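You operate a simulated robot arm through the tools that you are given. There is no shell and no other tool.

You are at the controls of a simulated robot arm. One attempt, no reset.

## Task
Lay the blue pane in the glazing jig and roll both gaskets home.
Fine: run the roller along each gasket, then put it back. Set down upright: roller.

Only the result counts: the job must be done as asked and must still hold three seconds after the hand-in. Knocking over, shifting, dropping, spilling or breaking anything else fails it.

## Robot
A 7-joint arm with a two-finger parallel gripper, fixed in place. Base frame: the origin is on the floor under the middle of its stand, x ahead of it, y to its left, z up; the work surface is at about z = 860. Readings come in mm, degrees, newtons and seconds.
It reaches about 1524 mm from its shoulder. Its first joint turns from -149.0 to 149.0 degrees. Payload 3.5 kg.
The TCP is the grasp point between the finger pads, 23 mm short of the fingertips. In the tool frame z runs along the fingers and y along their closing line. Largest opening 94 mm; finger width 38, thickness 10; the body of the gripper, 54 by 96 mm, starts 39 mm behind the TCP.
Orientation is told as [roll, pitch, yaw] about the base's x, y, z axes, in that order, counted from this pose: with the fingers straight down and closing along the base's y, the tool's x points along the base's -x, its y along +y and its z along -z.

## Interface
- The arm moves only by the tool nudge_tool. Its argument "increments" is one flat list of numbers, 7 for each row, row after row: the shift along the base's x, y, z in mm, then the turn, a rotation vector about the base's x, y, z in degrees, then the closure in counts, from 0 (fully open) to 255 (shut). In form: [x, y, z, rx, ry, rz, grip, x, y, z, rx, ry, rz, grip, ...]. A call has 1 to 20 rows; each row is the pose to reach, as a shift and turn from the pose commanded when the call began. A row lasts 0.2 s, in which the tool goes at most 50 mm and 8.6 degrees; a call with a longer step from one row to the next is refused whole, and so is a gripper value outside its range. Where a pose cannot be reached the arm comes as near as it can. A force on the tool above 40 N (or 10 N above the force at the start of the call, whichever is more), or a blocked arm, ends the call early, and 0.2 s more pass. Each finger travels about 153 mm/s and halts on what it meets, pressing with about 22 N; the grip force reading is that of the motor and also rises with nothing between the fingers. The clock runs only during rows and for 0.2 s after the last one: add rows that repeat a pose to give the fingers time. It gives the time, the measured TCP pose, the force on the tool (base axes), the opening and the grip force at its end, in the units of the frame above (readings bear some noise), with the torque about the TCP (base axes, N m) and any sound that the robot's microphone picked up.
- Cameras (640 x 400 px; columns grow to the right, rows downward): "scene" is fixed at [220.5, 499.9, 1478.2]; the picture's right is [0.89, -0.46, 0.00], its down [-0.32, -0.62, -0.71] and it looks along [0.32, 0.63, -0.70] (base axes); focal length 214 px, centre (320, 200). "wrist" rides on the gripper at [86, 16, -74] in the tool frame; the picture's right is [-0.18, 0.98, 0.00], its down [-0.58, -0.11, -0.81] and it looks along [-0.79, -0.15, 0.59] (tool axes); focal length 243 px, centre (320, 200). There is no depth. A picture from a camera that has moved, and an enlarged one, comes with that camera's place and axes in the base frame and with its lens.
- get_image(camera): a new picture of that camera. No time passes.
- close_up(camera, box): a new picture of the part [left, top, right, bottom] of that camera's present view, enlarged. No time passes.
- close_job(): hands the job in; it is judged then, once.

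Nothing tells you positions but the pictures and the camera data. Unless the task says otherwise, let go and move clear before handing in.

The tools are called after ">>>" as a command line: name --argument value ..., lists and objects as JSON in quotes. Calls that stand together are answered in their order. nudge_tool: Moves the arm, as the interface text tells. Its arguments: {"type":"object","properties":{"increments":{"type":"array","items":{"type":"number"}}},"required":["increments"]} The other tools are called the same way: get_image (camera) takes a picture; close_up (camera, box) takes an enlarged picture of a part of a camera's view; close_job () hands the job in.

At the start:

```text
t: 0.0
tool_pos: [977.6, 500.9, 1167.8]
tool_rot: [0.0, 0.1, -0.1]
force: [-0.6, -0.3, -0.4]
moment: [0.0, 0.02, -0.01]
opening: 94.1
gripper_force: 0.2
```

scene: 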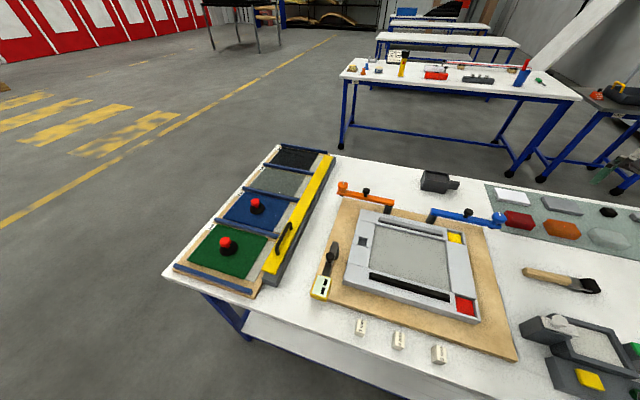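
wrist: 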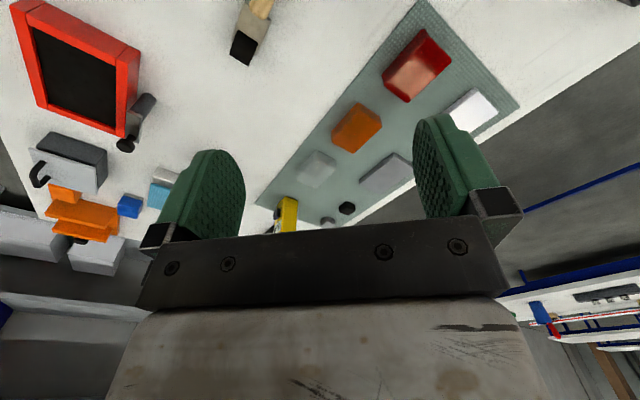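

I see a table with a rack of panes (green, blue, clear, dark) behind a yellow retaining bar, a glazing jig with swing clamps, and several tools. I'll take enlarged views before I move anything.

>>> close_up --camera "scene" --box '[160, 130, 350, 310]'

>>> close_up --camera "scene" --box '[300, 160, 530, 370]'

>>> close_up --camera "scene" --box '[480, 150, 640, 400]'

>>> get_image --camera "wrist"

```text
2.22 times, centred on (255, 220) of scene
camera zoom: at [220.5, 499.9, 1478.2], right [0.89, -0.46, 0.0], down [-0.32, -0.62, -0.71], along [0.32, 0.63, -0.7], focal length 477 px, centre (464, 156)
```

zoom: 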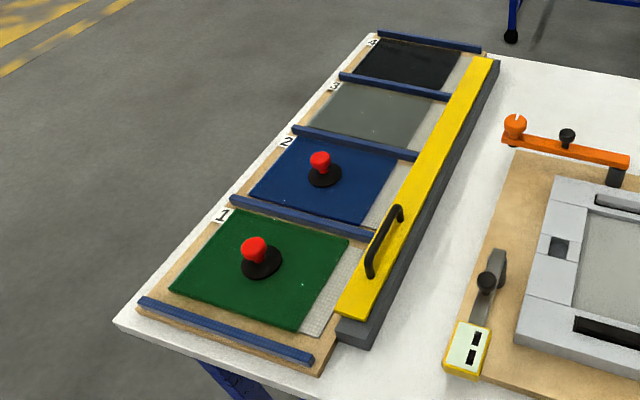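

```text
1.90 times, centred on (415, 265) of scene
camera zoom: at [220.5, 499.9, 1478.2], right [0.89, -0.46, 0.0], down [-0.32, -0.62, -0.71], along [0.32, 0.63, -0.7], focal length 408 px, centre (139, 76)
```

zoom: 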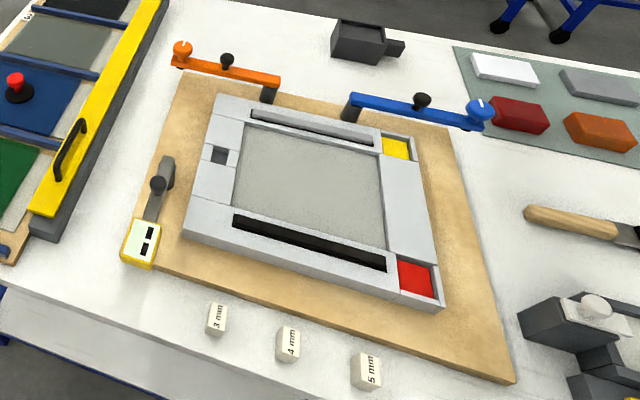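

```text
1.60 times, centred on (560, 275) of scene
camera zoom: at [220.5, 499.9, 1478.2], right [0.89, -0.46, 0.0], down [-0.32, -0.62, -0.71], along [0.32, 0.63, -0.7], focal length 343 px, centre (-64, 80)
```

zoom: 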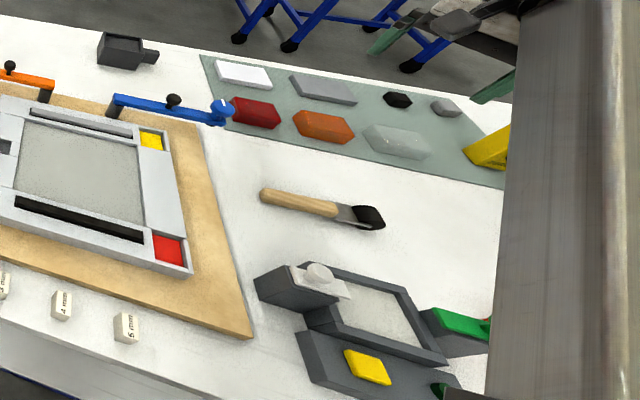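

```text
taken
camera wrist: at [890.7, 515.7, 1243.5], right [0.18, 0.98, 0.0], down [0.58, -0.11, 0.81], along [0.79, -0.15, -0.59], focal length 243 px, centre (320, 200)
```

wrist: 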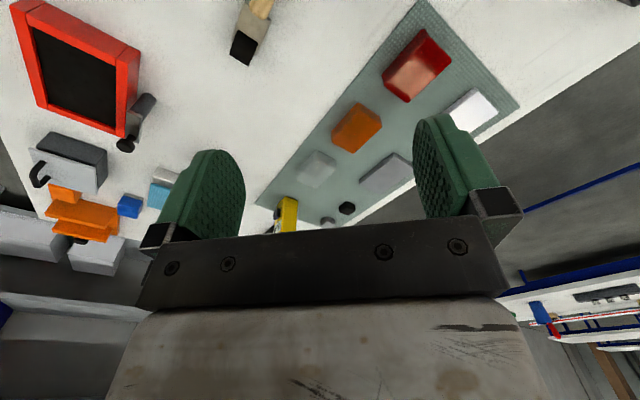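

The table looks rotated about 45° in the base frame, with the pane rack at the left and the jig in the middle. Next I'll zoom in on the individual objects.

>>> close_up --camera "scene" --box '[400, 160, 480, 210]'

>>> close_up --camera "scene" --box '[510, 250, 620, 320]'

>>> close_up --camera "scene" --box '[300, 235, 380, 310]'

>>> close_up --camera "scene" --box '[340, 195, 490, 330]'

>>> close_up --camera "scene" --box '[510, 300, 640, 400]'

>>> close_up --camera "scene" --box '[210, 170, 310, 290]'

```text
8.00 times, centred on (440, 185) of scene
camera zoom: at [220.5, 499.9, 1478.2], right [0.89, -0.46, 0.0], down [-0.32, -0.62, -0.71], along [0.32, 0.63, -0.7], focal length 1716 px, centre (-640, 320)
```

zoom: 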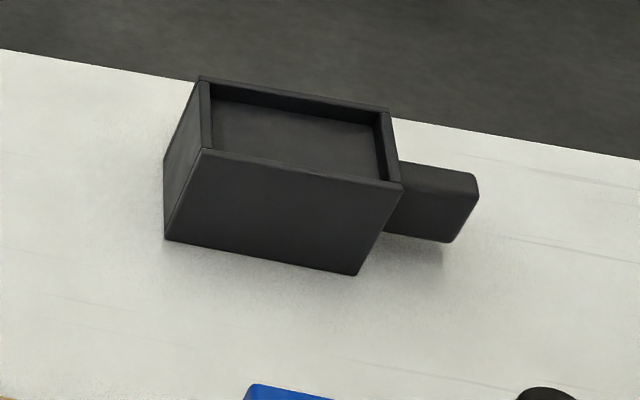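

```text
5.71 times, centred on (565, 285) of scene
camera zoom: at [220.5, 499.9, 1478.2], right [0.89, -0.46, 0.0], down [-0.32, -0.62, -0.71], along [0.32, 0.63, -0.7], focal length 1226 px, centre (-1080, -286)
```

zoom: 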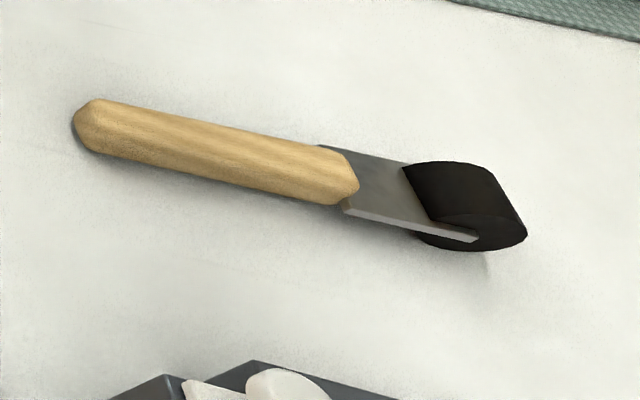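

```text
5.33 times, centred on (340, 272) of scene
camera zoom: at [220.5, 499.9, 1478.2], right [0.89, -0.46, 0.0], down [-0.32, -0.62, -0.71], along [0.32, 0.63, -0.7], focal length 1144 px, centre (213, -187)
```

zoom: 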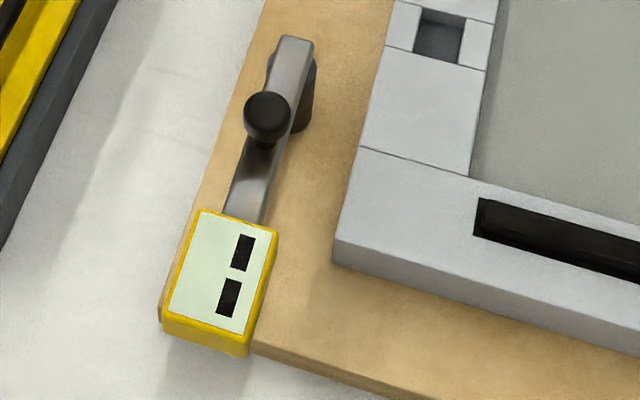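

```text
2.96 times, centred on (415, 262) of scene
camera zoom: at [220.5, 499.9, 1478.2], right [0.89, -0.46, 0.0], down [-0.32, -0.62, -0.71], along [0.32, 0.63, -0.7], focal length 636 px, centre (38, 15)
```

zoom: 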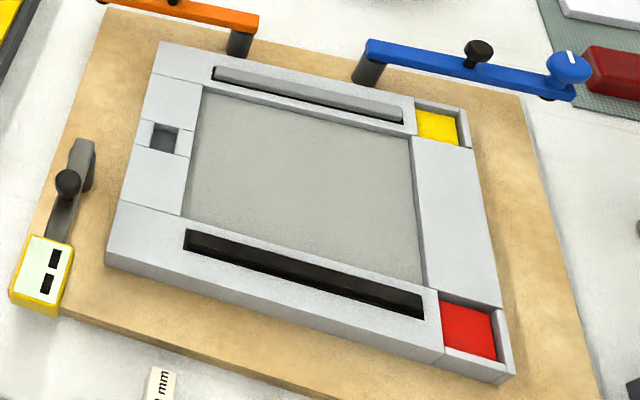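

```text
4.00 times, centred on (575, 350) of scene
camera zoom: at [220.5, 499.9, 1478.2], right [0.89, -0.46, 0.0], down [-0.32, -0.62, -0.71], along [0.32, 0.63, -0.7], focal length 858 px, centre (-700, -400)
```

zoom: 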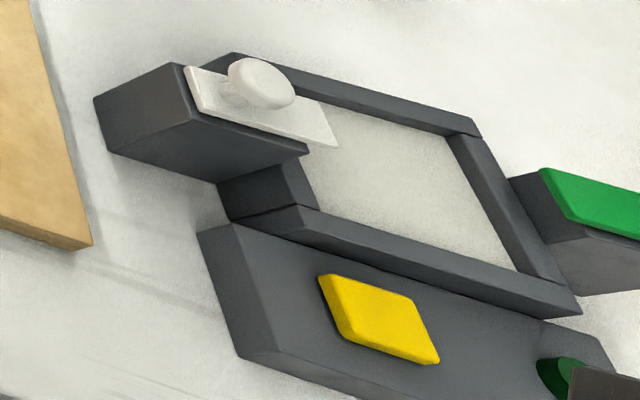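

```text
3.33 times, centred on (260, 230) of scene
camera zoom: at [220.5, 499.9, 1478.2], right [0.89, -0.46, 0.0], down [-0.32, -0.62, -0.71], along [0.32, 0.63, -0.7], focal length 715 px, centre (520, 100)
```

zoom: 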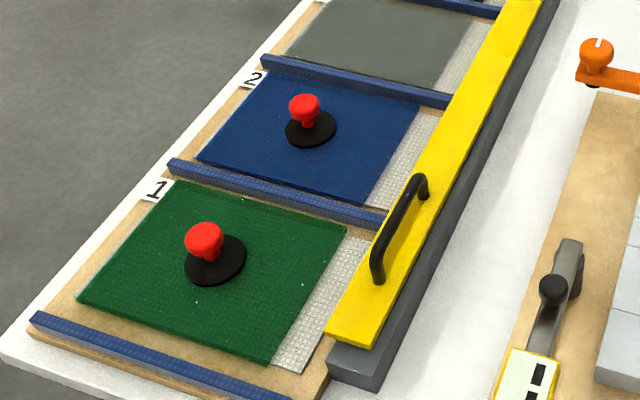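

The roller (wooden handle, black wheel) seems to lie on the right side of the table, and the blue pane has a red suction knob. I'll yaw the tool 45° to match the table and look at the jig from above with the wrist camera.

>>> nudge_tool --increments '[-39, 4.5, 4, 0, 0, 3.75, 0, -78, 9, 8, 0, 0, 7.5, 0, -117, 13.5, 12, 0, 0, 11.25, 0, -156, 18, 16, 0, 0, 15, 0, -195, 22.5, 20, 0, 0, 18.75, 0, -234, 27, 24, 0, 0, 22.5, 0, -273, 31.5, 28, 0, 0, 26.25, 0, -312, 36, 32, 0, 0, 30, 0, -351, 40.5, 36, 0, 0, 33.75, 0, -390, 45, 40, 0, 0, 37.5, 0, -429, 49.5, 44, 0, 0, 41.25, 0, -468, 54, 48, 0, 0, 45, 0]'

```text
t: 1.1
tool_pos: [817.2, 517.9, 1186.8]
tool_rot: [0.2, -0.3, 14.4]
force: [-3.5, 9.7, -1.7]
moment: [-0.94, -0.45, -1.1]
opening: 94.2
gripper_force: 0.0
stopped in row 5: the force on the tool passed its limit at 60 N (the readings are from after the stop); the commanded pose is now the measured one
```

The arm stopped on a contact force I didn't expect. I'll look at both cameras to see what it touched.

>>> get_image --camera "scene"

>>> get_image --camera "wrist"

```text
taken
```

scene: 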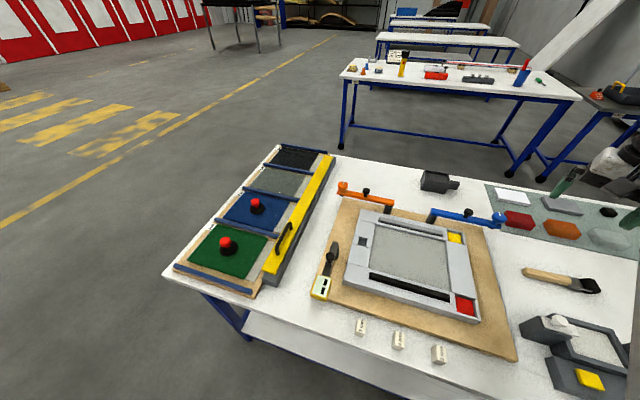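

```text
taken
camera wrist: at [729.7, 511.6, 1260.4], right [-0.07, 1.0, 0.0], down [0.59, 0.03, 0.81], along [0.81, 0.06, -0.59], focal length 243 px, centre (320, 200)
```

wrist: 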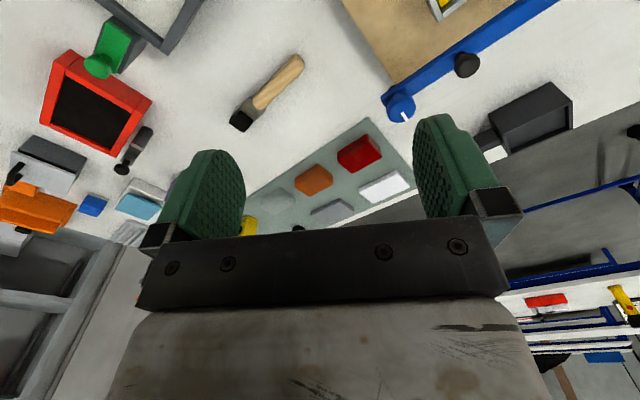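

I'll zoom near the right edge of the scene view, since the enlargement shows a bit past the frame, to see the arm and anything near it.

>>> close_up --camera "scene" --box '[630, 0, 640, 400]'

>>> close_up --camera "scene" --box '[560, 130, 640, 230]'

>>> close_up --camera "wrist" --box '[340, 0, 640, 200]'

>>> close_up --camera "wrist" --box '[0, 0, 340, 220]'

```text
1.00 times, centred on (635, 200) of scene (not enlarged: the box is as wide or as high as the picture)
camera zoom: at [220.5, 499.9, 1478.2], right [0.89, -0.46, 0.0], down [-0.32, -0.62, -0.71], along [0.32, 0.63, -0.7], focal length 214 px, centre (5, 200)
```

zoom: 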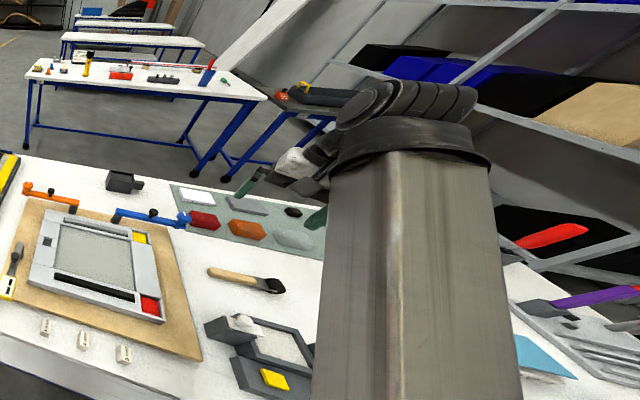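

```text
4.00 times, centred on (600, 180) of scene
camera zoom: at [220.5, 499.9, 1478.2], right [0.89, -0.46, 0.0], down [-0.32, -0.62, -0.71], along [0.32, 0.63, -0.7], focal length 858 px, centre (-800, 280)
```

zoom: 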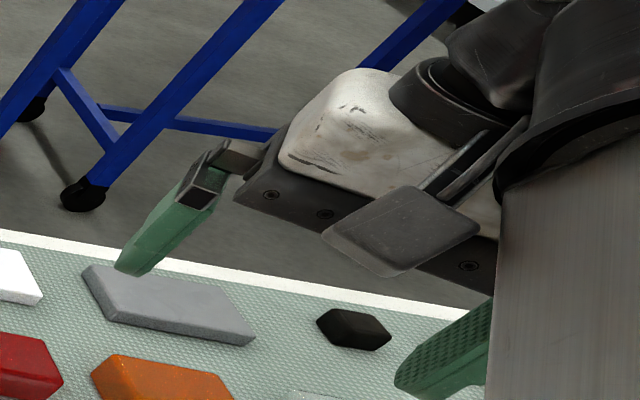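

```text
2.00 times, centred on (490, 100) of wrist
camera zoom: at [729.7, 511.6, 1260.4], right [-0.07, 1.0, 0.0], down [0.59, 0.03, 0.81], along [0.81, 0.06, -0.59], focal length 485 px, centre (-20, 400)
```

zoom: 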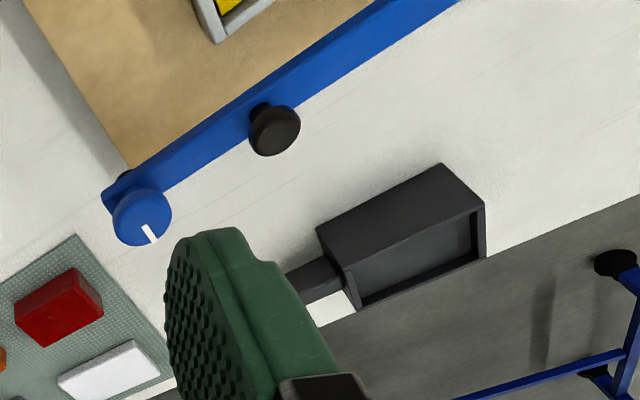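

```text
1.82 times, centred on (170, 110) of wrist
camera zoom: at [729.7, 511.6, 1260.4], right [-0.07, 1.0, 0.0], down [0.59, 0.03, 0.81], along [0.81, 0.06, -0.59], focal length 441 px, centre (593, 364)
```

zoom: 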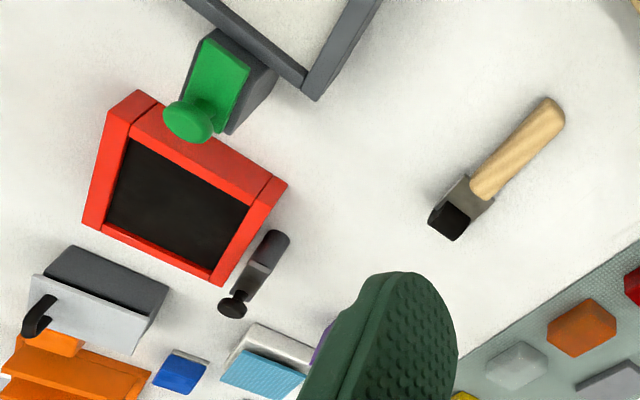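

No contact is visible. I'll hold still for a moment and re-read the force to check whether the spike came from the motion itself.

>>> nudge_tool --increments '[0, 0, 0, 0, 0, 0, 0, 0, 0, 0, 0, 0, 0, 0]'

```text
t: 1.7
tool_pos: [819.1, 517.5, 1185.1]
tool_rot: [0.2, -0.3, 14.4]
force: [-5.2, 17.3, -5.9]
moment: [-1.51, -1.1, -1.83]
opening: 94.1
gripper_force: 0.1
```

A steady 17 N is still pushing on the tool. Its line of action passes through the wrist-camera mount, so the camera bracket is touching the robot's own forearm. I'll back off the way I came, then yaw so the camera faces sideways.

>>> nudge_tool --increments '[20, -2, -2, 0, 0, -4, 0, 40, -4, -4, 0, 0, -8, 0, 60, -6, -6, 0, 0, -12, 0, 80, -8, -8, 0, 0, -16, 0, 80, -8, -8, 0, 0, -16, 0]'

>>> nudge_tool --increments '[0, 0, 0, 0, 0, 0, 0]'

```text
t: 2.9
tool_pos: [896.0, 510.4, 1177.8]
tool_rot: [0.2, -0.4, -1.6]
force: [0.5, 0.0, 0.9]
moment: [-0.02, -0.02, 0.02]
opening: 93.9
gripper_force: 0.0
```

```text
t: 3.3
tool_pos: [897.2, 509.2, 1177.3]
tool_rot: [0.1, -0.4, -1.5]
force: [-0.1, 0.5, 0.0]
moment: [-0.01, 0.0, 0.02]
opening: 93.9
gripper_force: 0.0
```

Clear of contact now. I'll yaw to -45° so the camera is on the table's left side looking right, lower slightly, and move toward the jig.

>>> nudge_tool --increments '[0, 0, 0, 0, 0, -7.25, 0, 0, 0, 0, 0, 0, -14.5, 0, 0, 0, 0, 0, 0, -21.75, 0, 0, 0, 0, 0, 0, -29, 0, 0, 0, 0, 0, 0, -36.25, 0, 0, 0, 0, 0, 0, -43.5, 0, 0, 0, 0, 0, 0, -43.5, 0]'

>>> get_image --camera "wrist"

>>> close_up --camera "scene" --box '[630, 0, 640, 400]'

```text
t: 4.9
tool_pos: [898.4, 509.4, 1178.1]
tool_rot: [0.2, -0.4, -45.1]
force: [0.8, -0.6, -0.3]
moment: [0.02, -0.01, 0.03]
opening: 93.8
gripper_force: 0.0
```

```text
taken
camera wrist: at [847.5, 582.8, 1252.1], right [0.83, 0.56, 0.0], down [0.33, -0.49, 0.81], along [0.46, -0.67, -0.59], focal length 243 px, centre (320, 200)
```

wrist: 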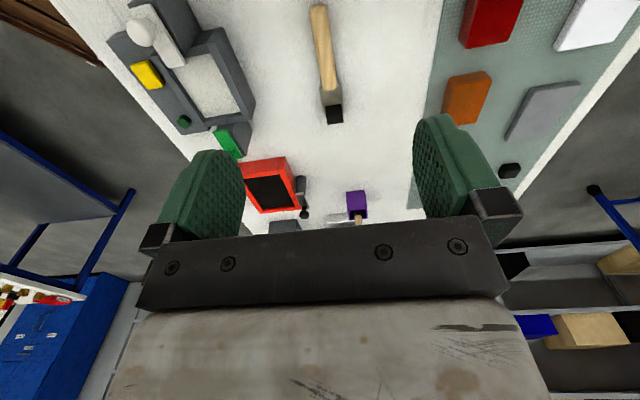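

```text
1.00 times, centred on (635, 200) of scene (not enlarged: the box is as wide or as high as the picture)
camera zoom: at [220.5, 499.9, 1478.2], right [0.89, -0.46, 0.0], down [-0.32, -0.62, -0.71], along [0.32, 0.63, -0.7], focal length 214 px, centre (5, 200)
```

zoom: 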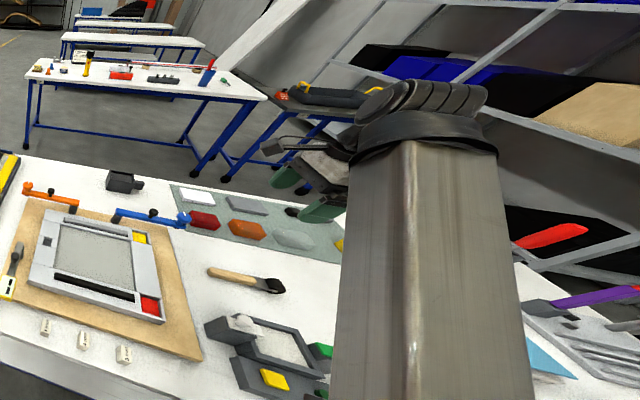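

The roller is visible lying along the table's p-axis. Now I'll move left over the jig to inspect it.

>>> nudge_tool --increments '[-32.4, 27.1, 0, 0, 0, 0, 0, -64.8, 54.2, 0, 0, 0, 0, 0, -97.3, 81.3, 0, 0, 0, 0, 0, -129.7, 108.3, 0, 0, 0, 0, 0, -162.1, 135.4, 0, 0, 0, 0, 0, -194.5, 162.5, 0, 0, 0, 0, 0, -226.9, 189.6, 0, 0, 0, 0, 0, -259.3, 216.7, 0, 0, 0, 0, 0, -291.8, 243.8, 0, 0, 0, 0, 0, -324.2, 270.8, 0, 0, 0, 0, 0, -356.6, 297.9, 0, 0, 0, 0, 0, -389, 325, 0, 0, 0, 0, 0, -389, 325, 0, 0, 0, 0, 0]'

>>> get_image --camera "wrist"

>>> get_image --camera "scene"

```text
t: 7.7
tool_pos: [506.1, 835.8, 1177.8]
tool_rot: [0.1, -0.4, -45.1]
force: [0.0, 0.2, -0.7]
moment: [0.01, 0.03, -0.02]
opening: 93.7
gripper_force: 0.0
```

```text
taken
camera wrist: at [457.3, 908.3, 1252.0], right [0.83, 0.56, 0.0], down [0.33, -0.49, 0.81], along [0.46, -0.67, -0.59], focal length 243 px, centre (320, 200)
```

wrist: 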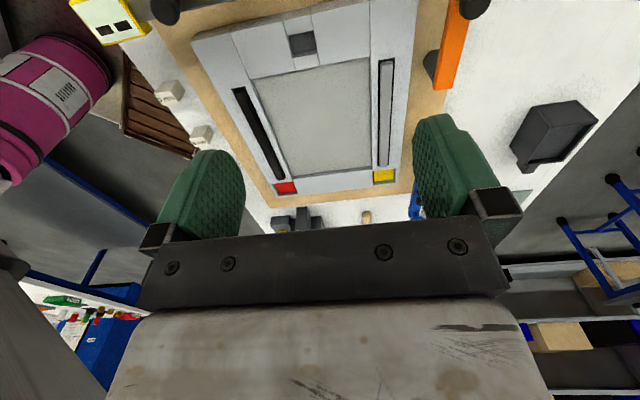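

```text
taken
```

scene: 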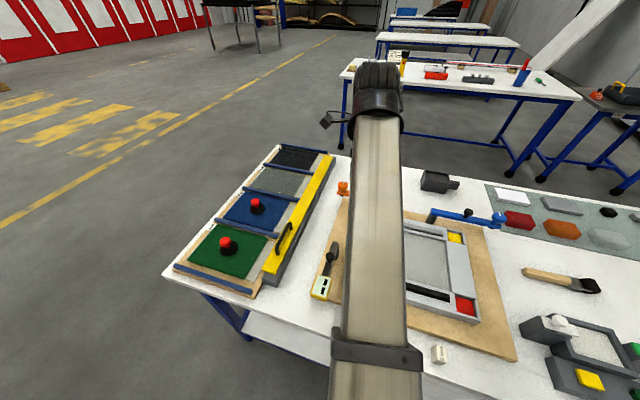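

>>> close_up --camera "wrist" --box '[180, 0, 460, 220]'

>>> close_up --camera "wrist" --box '[230, 60, 320, 130]'

>>> close_up --camera "wrist" --box '[340, 40, 430, 110]'

>>> close_up --camera "wrist" --box '[60, 0, 240, 120]'

```text
1.82 times, centred on (320, 110) of wrist
camera zoom: at [457.3, 908.3, 1252.0], right [0.83, 0.56, 0.0], down [0.33, -0.49, 0.81], along [0.46, -0.67, -0.59], focal length 441 px, centre (320, 364)
```

zoom: 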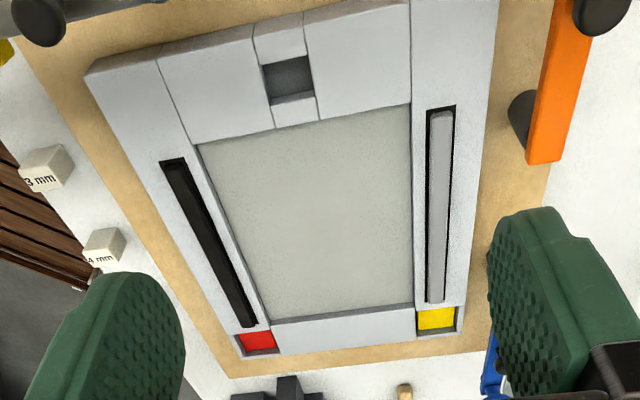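

```text
5.71 times, centred on (275, 95) of wrist
camera zoom: at [457.3, 908.3, 1252.0], right [0.83, 0.56, 0.0], down [0.33, -0.49, 0.81], along [0.46, -0.67, -0.59], focal length 1386 px, centre (577, 800)
```

zoom: 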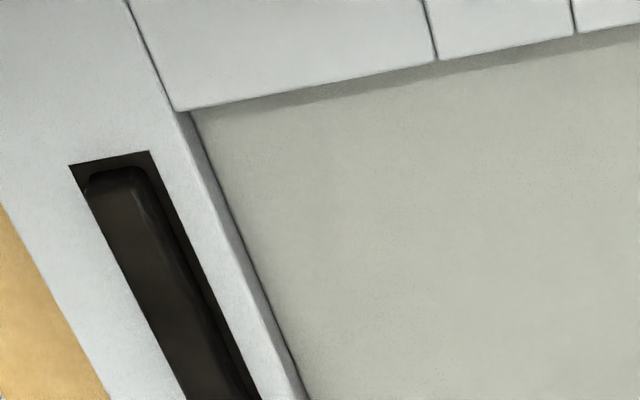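

```text
5.71 times, centred on (385, 75) of wrist
camera zoom: at [457.3, 908.3, 1252.0], right [0.83, 0.56, 0.0], down [0.33, -0.49, 0.81], along [0.46, -0.67, -0.59], focal length 1386 px, centre (-51, 914)
```

zoom: 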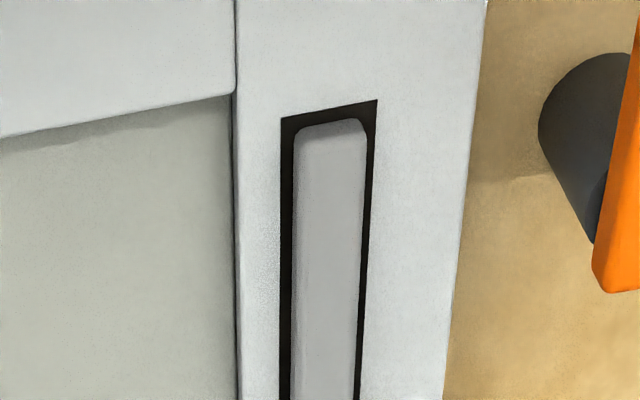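

```text
3.33 times, centred on (150, 60) of wrist
camera zoom: at [457.3, 908.3, 1252.0], right [0.83, 0.56, 0.0], down [0.33, -0.49, 0.81], along [0.46, -0.67, -0.59], focal length 809 px, centre (887, 667)
```

zoom: 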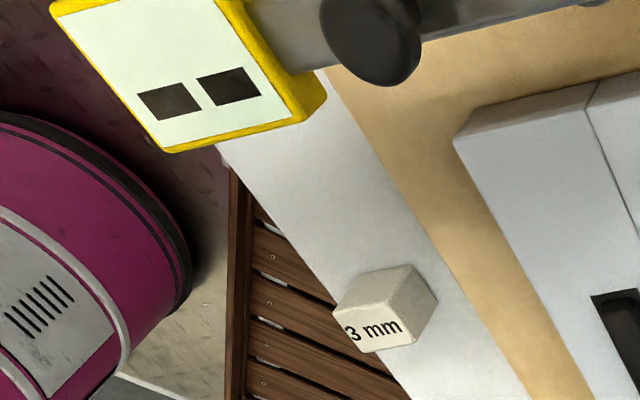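

The jig has two gasket slots running along p (black near at q≈808, grey far at q≈1028), with the pane opening between them centred near (-43, 919) in table coordinates. Next I'll look at the rack and the blue pane.

>>> nudge_tool --increments '[-23.9, 31.1, 0, 0, 0, 0, 0, -47.8, 62.2, 0, 0, 0, 0, 0, -71.8, 93.3, 0, 0, 0, 0, 0, -95.7, 124.3, 0, 0, 0, 0, 0, -119.6, 155.4, 0, 0, 0, 0, 0, -143.5, 186.5, 0, 0, 0, 0, 0, -167.4, 217.6, 0, 0, 0, 0, 0, -191.3, 248.7, 0, 0, 0, 0, 0, -215.3, 279.8, 0, 0, 0, 0, 0, -239.2, 310.8, 0, 0, 0, 0, 0, -263.1, 341.9, 0, 0, 0, 0, 0, -287, 373, 0, 0, 0, 0, 0, -287, 373, 0, 0, 0, 0, 0]'

>>> get_image --camera "wrist"

>>> get_image --camera "scene"

```text
t: 10.5
tool_pos: [220.4, 1207.6, 1176.2]
tool_rot: [0.0, -0.4, -45.0]
force: [-0.2, 0.0, 0.2]
moment: [0.04, -0.01, -0.03]
opening: 94.1
gripper_force: 0.1
```

```text
taken
camera wrist: at [170.4, 1281.2, 1251.1], right [0.82, 0.57, 0.0], down [0.33, -0.49, 0.81], along [0.46, -0.67, -0.59], focal length 243 px, centre (320, 200)
```

wrist: 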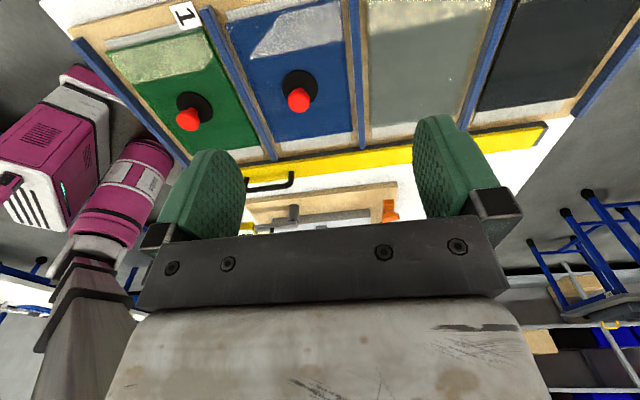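

```text
taken
```

scene: 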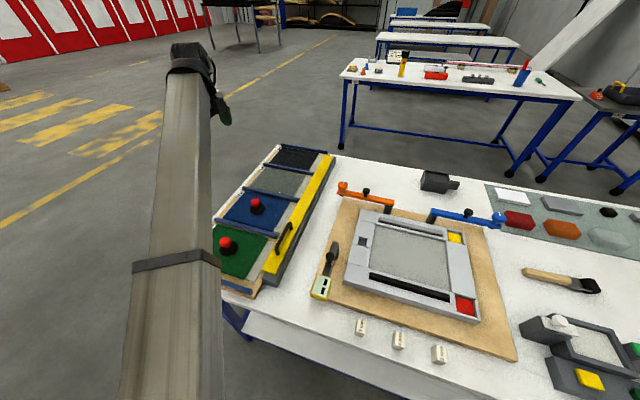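

>>> close_up --camera "wrist" --box '[200, 0, 400, 170]'

>>> close_up --camera "wrist" --box '[260, 50, 350, 120]'

>>> close_up --camera "wrist" --box '[230, 120, 420, 230]'

>>> close_up --camera "scene" --box '[225, 180, 305, 240]'

```text
2.35 times, centred on (300, 85) of wrist
camera zoom: at [170.4, 1281.2, 1251.1], right [0.82, 0.57, 0.0], down [0.33, -0.49, 0.81], along [0.46, -0.67, -0.59], focal length 571 px, centre (367, 471)
```

zoom: 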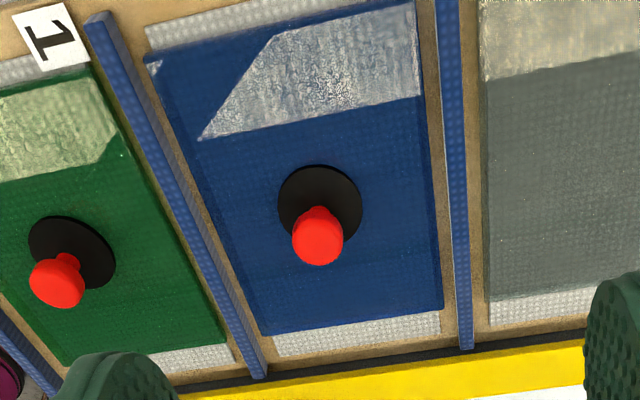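

```text
5.71 times, centred on (305, 85) of wrist
camera zoom: at [170.4, 1281.2, 1251.1], right [0.82, 0.57, 0.0], down [0.33, -0.49, 0.81], along [0.46, -0.67, -0.59], focal length 1386 px, centre (406, 857)
```

zoom: 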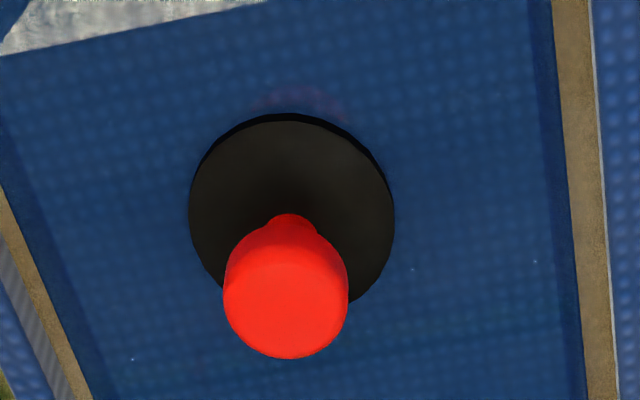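

```text
3.37 times, centred on (325, 175) of wrist
camera zoom: at [170.4, 1281.2, 1251.1], right [0.82, 0.57, 0.0], down [0.33, -0.49, 0.81], along [0.46, -0.67, -0.59], focal length 817 px, centre (303, 284)
```

zoom: 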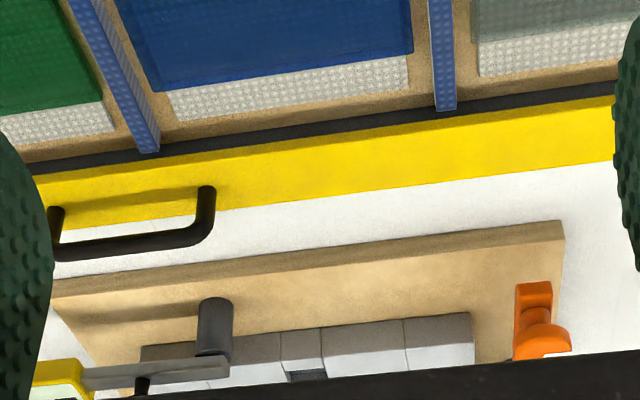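

```text
6.67 times, centred on (265, 210) of scene
camera zoom: at [220.5, 499.9, 1478.2], right [0.89, -0.46, 0.0], down [-0.32, -0.62, -0.71], along [0.32, 0.63, -0.7], focal length 1430 px, centre (687, 133)
```

zoom: 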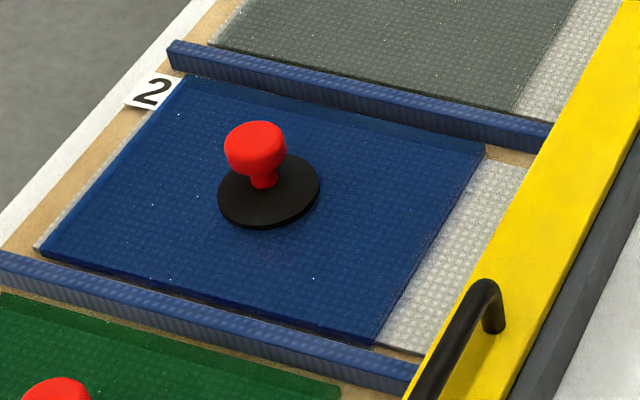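

Blue pane corners come out at p≈-688..-489 and q≈884..1032, with the suction knob near (-591, 958). I'll move above the knob for a closer look.

>>> nudge_tool --increments '[8, -22, -30, 0, 0.1, 0, 0, 16, -45, -60, 0, 0.2, 0, 0, 24, -67, -90, 0, 0.3, 0, 0, 32, -90, -120, 0, 0.4, 0, 0, 39.1, -112.2, -150, 0, 0.4, 0, 0, 39.1, -112.2, -150, 0, 0.4, 0, 0]'

>>> get_image --camera "wrist"

>>> get_image --camera "scene"

```text
t: 11.9
tool_pos: [261.2, 1095.5, 1028.2]
tool_rot: [-0.1, -0.1, -44.9]
force: [-0.4, 0.6, -0.4]
moment: [0.02, 0.01, -0.03]
opening: 94.0
gripper_force: 0.1
```

```text
taken
camera wrist: at [211.2, 1168.8, 1102.5], right [0.82, 0.57, 0.0], down [0.33, -0.49, 0.81], along [0.46, -0.67, -0.59], focal length 243 px, centre (320, 200)
```

wrist: 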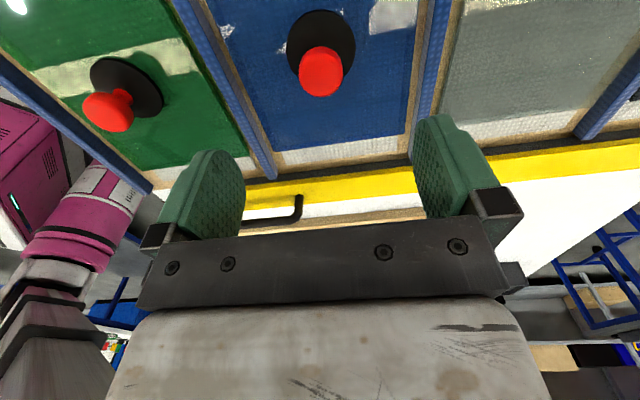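

```text
taken
```

scene: 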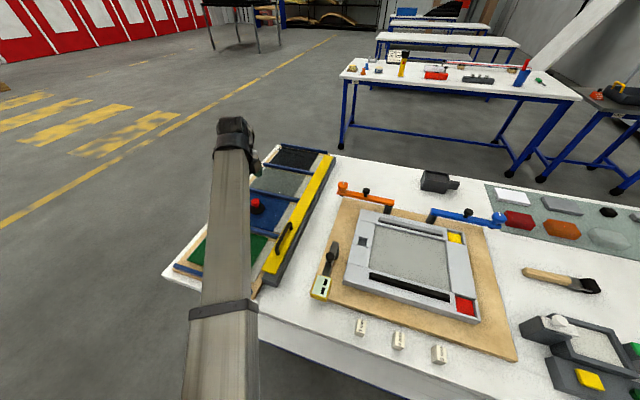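

Before going lower I want to check the forearm's height over the table, so I'll look past the edges of both views.

>>> close_up --camera "wrist" --box '[0, 0, 10, 400]'

>>> close_up --camera "scene" --box '[0, 390, 640, 400]'

>>> close_up --camera "wrist" --box '[0, 0, 640, 10]'

```text
1.00 times, centred on (5, 200) of wrist (not enlarged: the box is as wide or as high as the picture)
camera zoom: at [211.2, 1168.8, 1102.5], right [0.82, 0.57, 0.0], down [0.33, -0.49, 0.81], along [0.46, -0.67, -0.59], focal length 243 px, centre (635, 200)
```

zoom: 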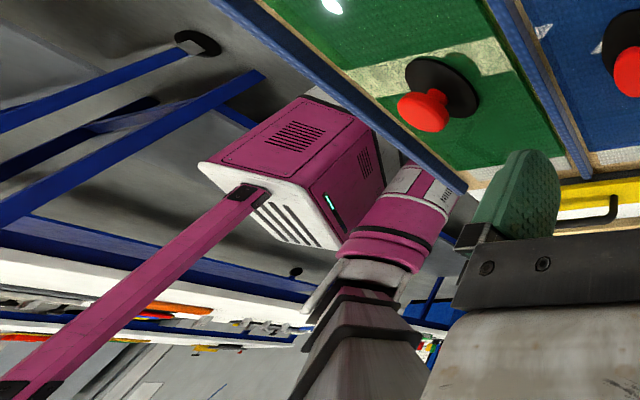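

```text
1.00 times, centred on (320, 395) of scene (not enlarged: the box is as wide or as high as the picture)
camera zoom: at [220.5, 499.9, 1478.2], right [0.89, -0.46, 0.0], down [-0.32, -0.62, -0.71], along [0.32, 0.63, -0.7], focal length 214 px, centre (320, 5)
```

zoom: 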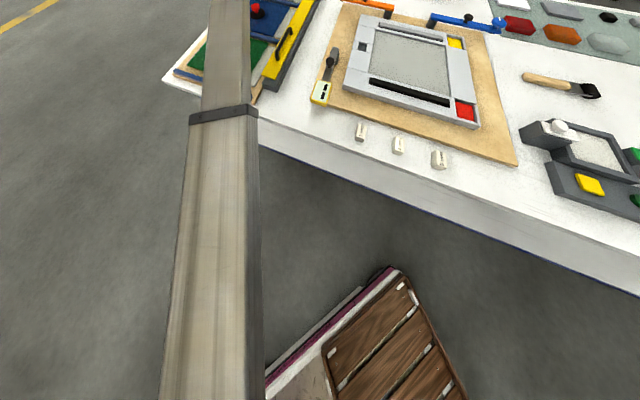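

```text
1.00 times, centred on (320, 5) of wrist (not enlarged: the box is as wide or as high as the picture)
camera zoom: at [211.2, 1168.8, 1102.5], right [0.82, 0.57, 0.0], down [0.33, -0.49, 0.81], along [0.46, -0.67, -0.59], focal length 243 px, centre (320, 395)
```

zoom: 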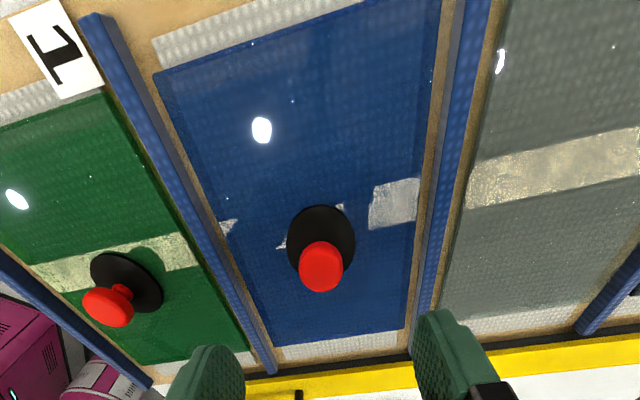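

The arm turns out to be a telescoping boom from a low shoulder, so it clears the table edge when I go low. The knob is centred under the tool at about z=905–928, so I'll descend around it with the fingers open.

>>> nudge_tool --increments '[0.2, 0.7, -25, 0, 0, 0, 0, 0.35, 1.35, -50, 0, 0, 0, 0, 0.35, 1.35, -75, 0, 0, 0, 0, 0.35, 1.35, -95, 0, 0, 0, 0, 0.35, 1.35, -108, 0, 0, 0, 0, 0.35, 1.35, -108, 0, 0, 0, 0]'

>>> get_image --camera "wrist"

>>> get_image --camera "scene"

```text
t: 13.3
tool_pos: [260.9, 1097.6, 918.7]
tool_rot: [-0.1, -0.1, -45.0]
force: [0.2, 0.4, 0.6]
moment: [0.01, 0.01, 0.02]
opening: 93.7
gripper_force: 0.1
```

```text
taken
camera wrist: at [210.5, 1170.0, 994.4], right [0.82, 0.57, 0.0], down [0.33, -0.49, 0.81], along [0.46, -0.67, -0.59], focal length 243 px, centre (320, 200)
```

wrist: 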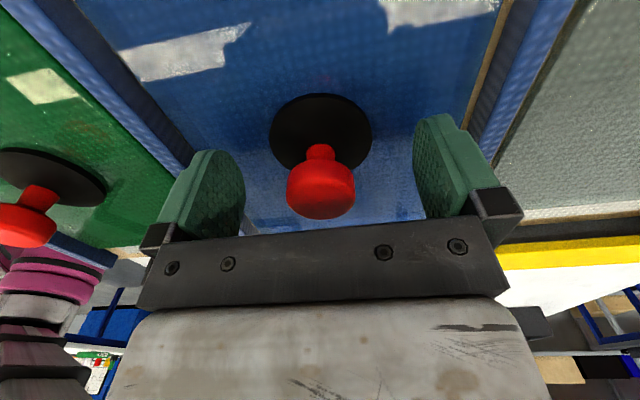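

```text
taken
```

scene: 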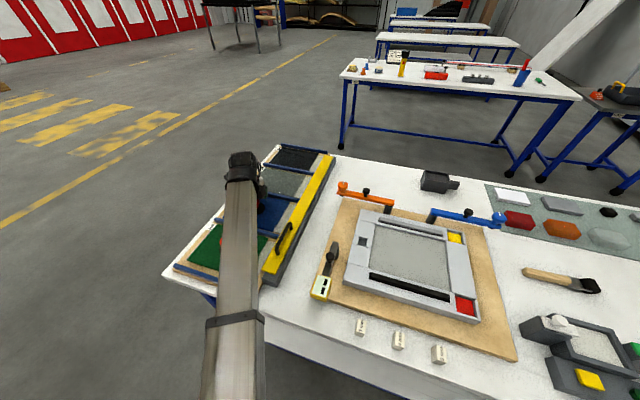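

The knob sits centred between the fingers at TCP height. Closing the gripper on it now.

>>> nudge_tool --increments '[0, 0, 0, 0, 0, 0, 120, 0, 0, 0, 0, 0, 0, 180, 0, 0, 0, 0, 0, 0, 255, 0, 0, 0, 0, 0, 0, 255, 0, 0, 0, 0, 0, 0, 255]'

>>> get_image --camera "wrist"

```text
t: 14.5
tool_pos: [260.2, 1097.3, 919.7]
tool_rot: [0.0, -0.1, -45.0]
force: [0.7, 1.7, 7.8]
moment: [0.1, -0.17, -0.01]
opening: 31.2
gripper_force: 22.0
```

```text
taken
camera wrist: at [210.6, 1170.0, 995.2], right [0.82, 0.57, 0.0], down [0.33, -0.49, 0.81], along [0.46, -0.67, -0.59], focal length 243 px, centre (320, 200)
```

wrist: 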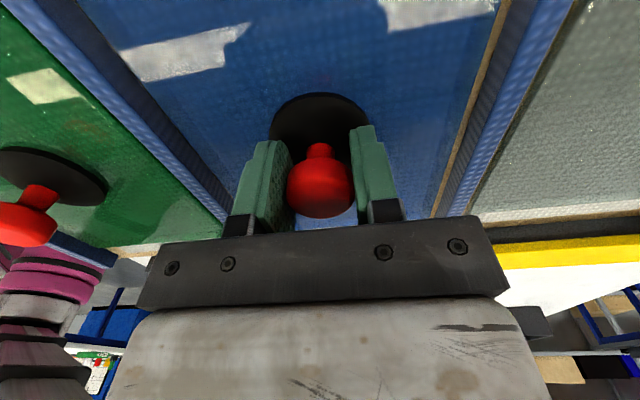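

The knob is gripped (31 mm opening, 22 N). I'll lift slowly and check that the pane comes up with it.

>>> nudge_tool --increments '[0, 0, 3, 0, 0, 0, 255, 0, 0, 8, 0, 0, 0, 255, 0, 0, 14, 0, 0, 0, 255, 0, 0, 20, 0, 0, 0, 255, 0, 0, 20, 0, 0, 0, 255]'

>>> get_image --camera "wrist"

>>> close_up --camera "scene" --box '[180, 150, 320, 290]'

```text
t: 15.7
tool_pos: [261.0, 1096.1, 939.3]
tool_rot: [0.0, -0.1, -45.0]
force: [-0.9, -0.9, -0.4]
moment: [0.01, 0.03, -0.01]
opening: 31.3
gripper_force: 21.7
```

```text
taken
camera wrist: at [210.8, 1169.8, 1014.5], right [0.82, 0.57, 0.0], down [0.33, -0.49, 0.81], along [0.46, -0.67, -0.59], focal length 243 px, centre (320, 200)
```

wrist: 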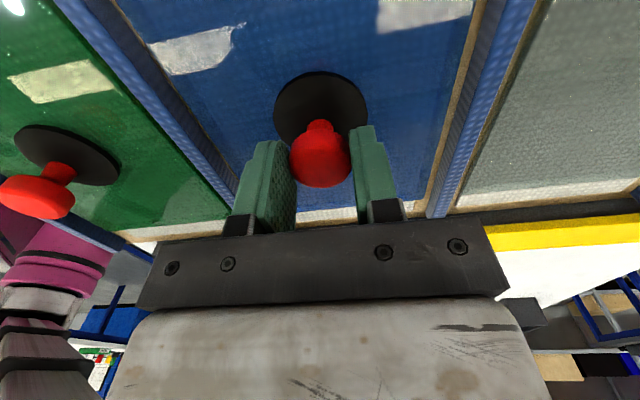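

```text
2.86 times, centred on (250, 220) of scene
camera zoom: at [220.5, 499.9, 1478.2], right [0.89, -0.46, 0.0], down [-0.32, -0.62, -0.71], along [0.32, 0.63, -0.7], focal length 613 px, centre (520, 143)
```

zoom: 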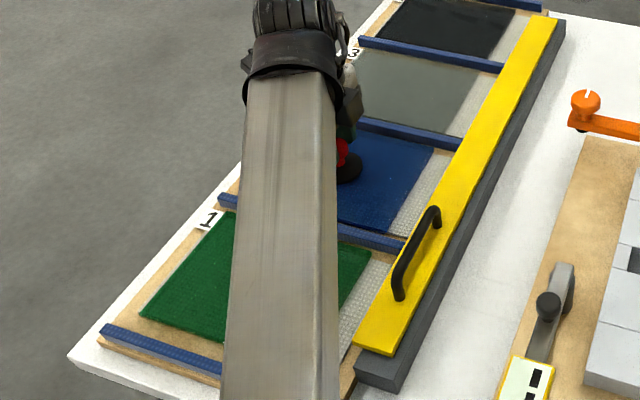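

The knob seems to have slid down between the fingers instead of lifting. I'll look closer before doing anything else.

>>> close_up --camera "wrist" --box '[220, 50, 420, 240]'

>>> close_up --camera "wrist" --box '[0, 0, 640, 10]'

>>> close_up --camera "scene" --box '[225, 165, 305, 235]'

```text
2.11 times, centred on (320, 145) of wrist
camera zoom: at [210.8, 1169.8, 1014.5], right [0.82, 0.57, 0.0], down [0.33, -0.49, 0.81], along [0.46, -0.67, -0.59], focal length 511 px, centre (320, 316)
```

zoom: 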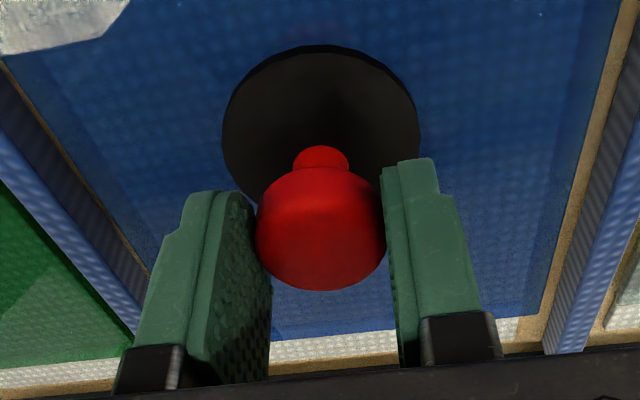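

```text
1.00 times, centred on (320, 5) of wrist (not enlarged: the box is as wide or as high as the picture)
camera zoom: at [210.8, 1169.8, 1014.5], right [0.82, 0.57, 0.0], down [0.33, -0.49, 0.81], along [0.46, -0.67, -0.59], focal length 243 px, centre (320, 395)
```

zoom: 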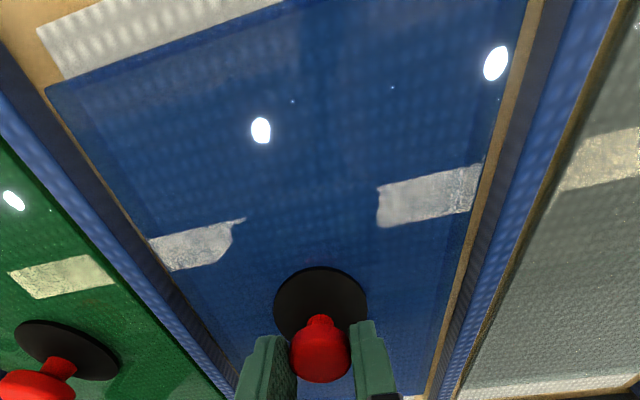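

```text
5.71 times, centred on (265, 200) of scene
camera zoom: at [220.5, 499.9, 1478.2], right [0.89, -0.46, 0.0], down [-0.32, -0.62, -0.71], along [0.32, 0.63, -0.7], focal length 1226 px, centre (634, 200)
```

zoom: 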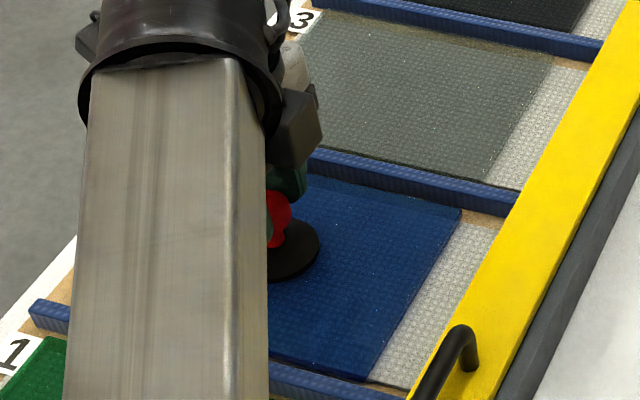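

The pane stayed put and the pads slid up the knob. I'll open a little, go back down, and regrip while reading the force after each small step.

>>> nudge_tool --increments '[0, 0, 0, 0, 0, 0, 100, 0, 0, 0, 0, 0, 0, 100, 0, 0, -10, 0, 0, 0, 100, 0, 0, -17, 0, 0, 0, 100, 0, 0, -17, 0, 0, 0, 100]'

>>> nudge_tool --increments '[0, 0, 0, 0, 0, 0, 150, 0, 0, 0, 0, 0, 0, 170, 0, 0, 0, 0, 0, 0, 200, 0, 0, 0, 0, 0, 0, 255, 0, 0, 0, 0, 0, 0, 255]'

>>> get_image --camera "wrist"

```text
t: 16.9
tool_pos: [260.7, 1097.3, 922.2]
tool_rot: [-0.1, 0.0, -45.0]
force: [0.5, -0.7, 0.7]
moment: [-0.01, 0.02, -0.02]
opening: 57.1
gripper_force: 0.2
```

```text
t: 18.1
tool_pos: [260.6, 1096.3, 922.1]
tool_rot: [-0.1, -0.1, -45.0]
force: [-0.7, 0.2, -0.8]
moment: [0.01, 0.04, 0.01]
opening: 31.7
gripper_force: 22.0
```

```text
taken
camera wrist: at [210.8, 1169.7, 997.6], right [0.82, 0.57, 0.0], down [0.33, -0.49, 0.81], along [0.46, -0.67, -0.59], focal length 243 px, centre (320, 200)
```

wrist: 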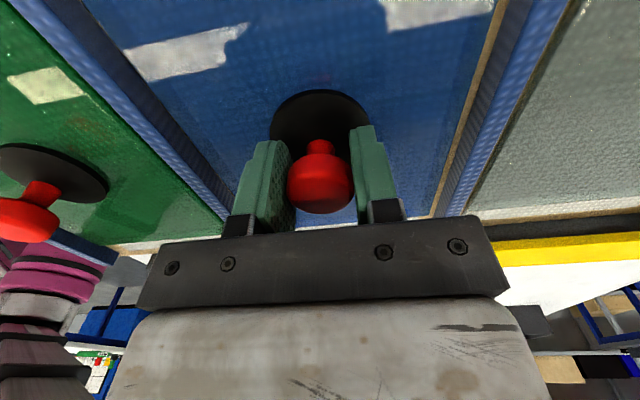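

A clean grip at z=922 with no side load this time. I'll lift in small steps and watch the vertical force.

>>> nudge_tool --increments '[0, 0, 1, 0, 0, 0, 255, 0, 0, 2, 0, 0, 0, 255, 0, 0, 2, 0, 0, 0, 255]'

>>> nudge_tool --increments '[0, 0, 1, 0, 0, 0, 255, 0, 0, 2, 0, 0, 0, 255, 0, 0, 2, 0, 0, 0, 255]'

>>> nudge_tool --increments '[0, 0, 1, 0, 0, 0, 255, 0, 0, 2, 0, 0, 0, 255, 0, 0, 2, 0, 0, 0, 255]'

>>> get_image --camera "wrist"

```text
t: 18.9
tool_pos: [260.8, 1096.9, 925.1]
tool_rot: [-0.1, -0.1, -45.0]
force: [-0.2, -0.5, 0.4]
moment: [-0.04, 0.02, 0.03]
opening: 31.4
gripper_force: 21.7
```

```text
t: 19.7
tool_pos: [260.4, 1095.9, 926.2]
tool_rot: [-0.1, -0.1, -45.0]
force: [0.7, -1.0, -6.8]
moment: [0.01, 0.05, -0.03]
opening: 31.2
gripper_force: 22.0
```

```text
t: 20.5
tool_pos: [261.0, 1096.3, 927.1]
tool_rot: [-0.1, 0.0, -44.8]
force: [0.6, 1.5, -7.4]
moment: [0.0, 0.0, 0.0]
opening: 31.2
gripper_force: 21.5
```

```text
taken
camera wrist: at [211.2, 1169.9, 1003.4], right [0.82, 0.57, 0.0], down [0.33, -0.49, 0.81], along [0.46, -0.67, -0.59], focal length 243 px, centre (320, 200)
```

wrist: 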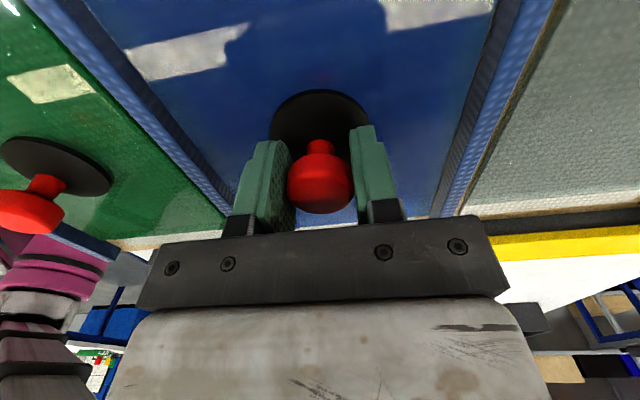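

The force settled at about -7 N and the knob is moving with the gripper, so the pane is now off the mat. I'll keep lifting slowly.

>>> nudge_tool --increments '[0, 0, 2, 0, 0, 0, 255, 0, 0, 4, 0, 0, 0, 255, 0, 0, 7, 0, 0, 0, 255, 0, 0, 10, 0, 0, 0, 255, 0, 0, 13, 0, 0, 0, 255, 0, 0, 16, 0, 0, 0, 255, 0, 0, 18, 0, 0, 0, 255, 0, 0, 18, 0, 0, 0, 255]'

>>> get_image --camera "wrist"

>>> close_up --camera "scene" --box '[200, 150, 320, 250]'

```text
t: 22.3
tool_pos: [260.0, 1096.9, 946.2]
tool_rot: [-0.2, -0.1, -45.0]
force: [0.1, -0.1, -6.9]
moment: [-0.01, 0.02, -0.01]
opening: 31.4
gripper_force: 21.8
```

```text
taken
camera wrist: at [211.1, 1169.7, 1021.1], right [0.82, 0.57, 0.0], down [0.33, -0.49, 0.81], along [0.46, -0.67, -0.59], focal length 243 px, centre (320, 200)
```

wrist: 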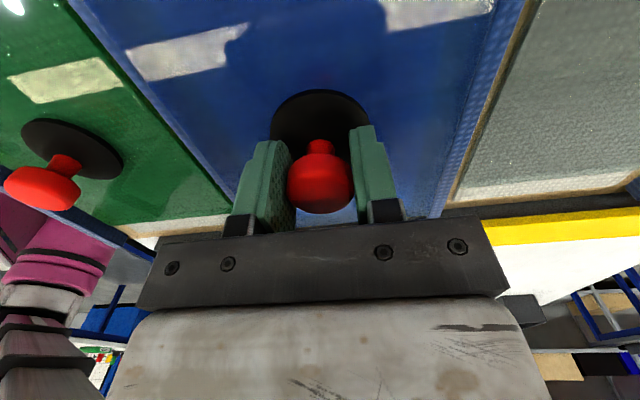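

```text
4.00 times, centred on (260, 200) of scene
camera zoom: at [220.5, 499.9, 1478.2], right [0.89, -0.46, 0.0], down [-0.32, -0.62, -0.71], along [0.32, 0.63, -0.7], focal length 858 px, centre (560, 200)
```

zoom: 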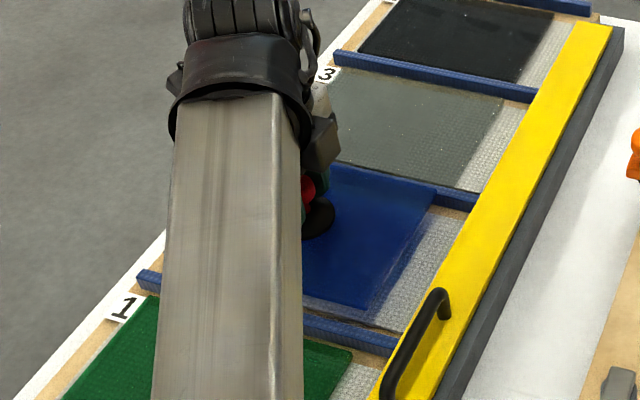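

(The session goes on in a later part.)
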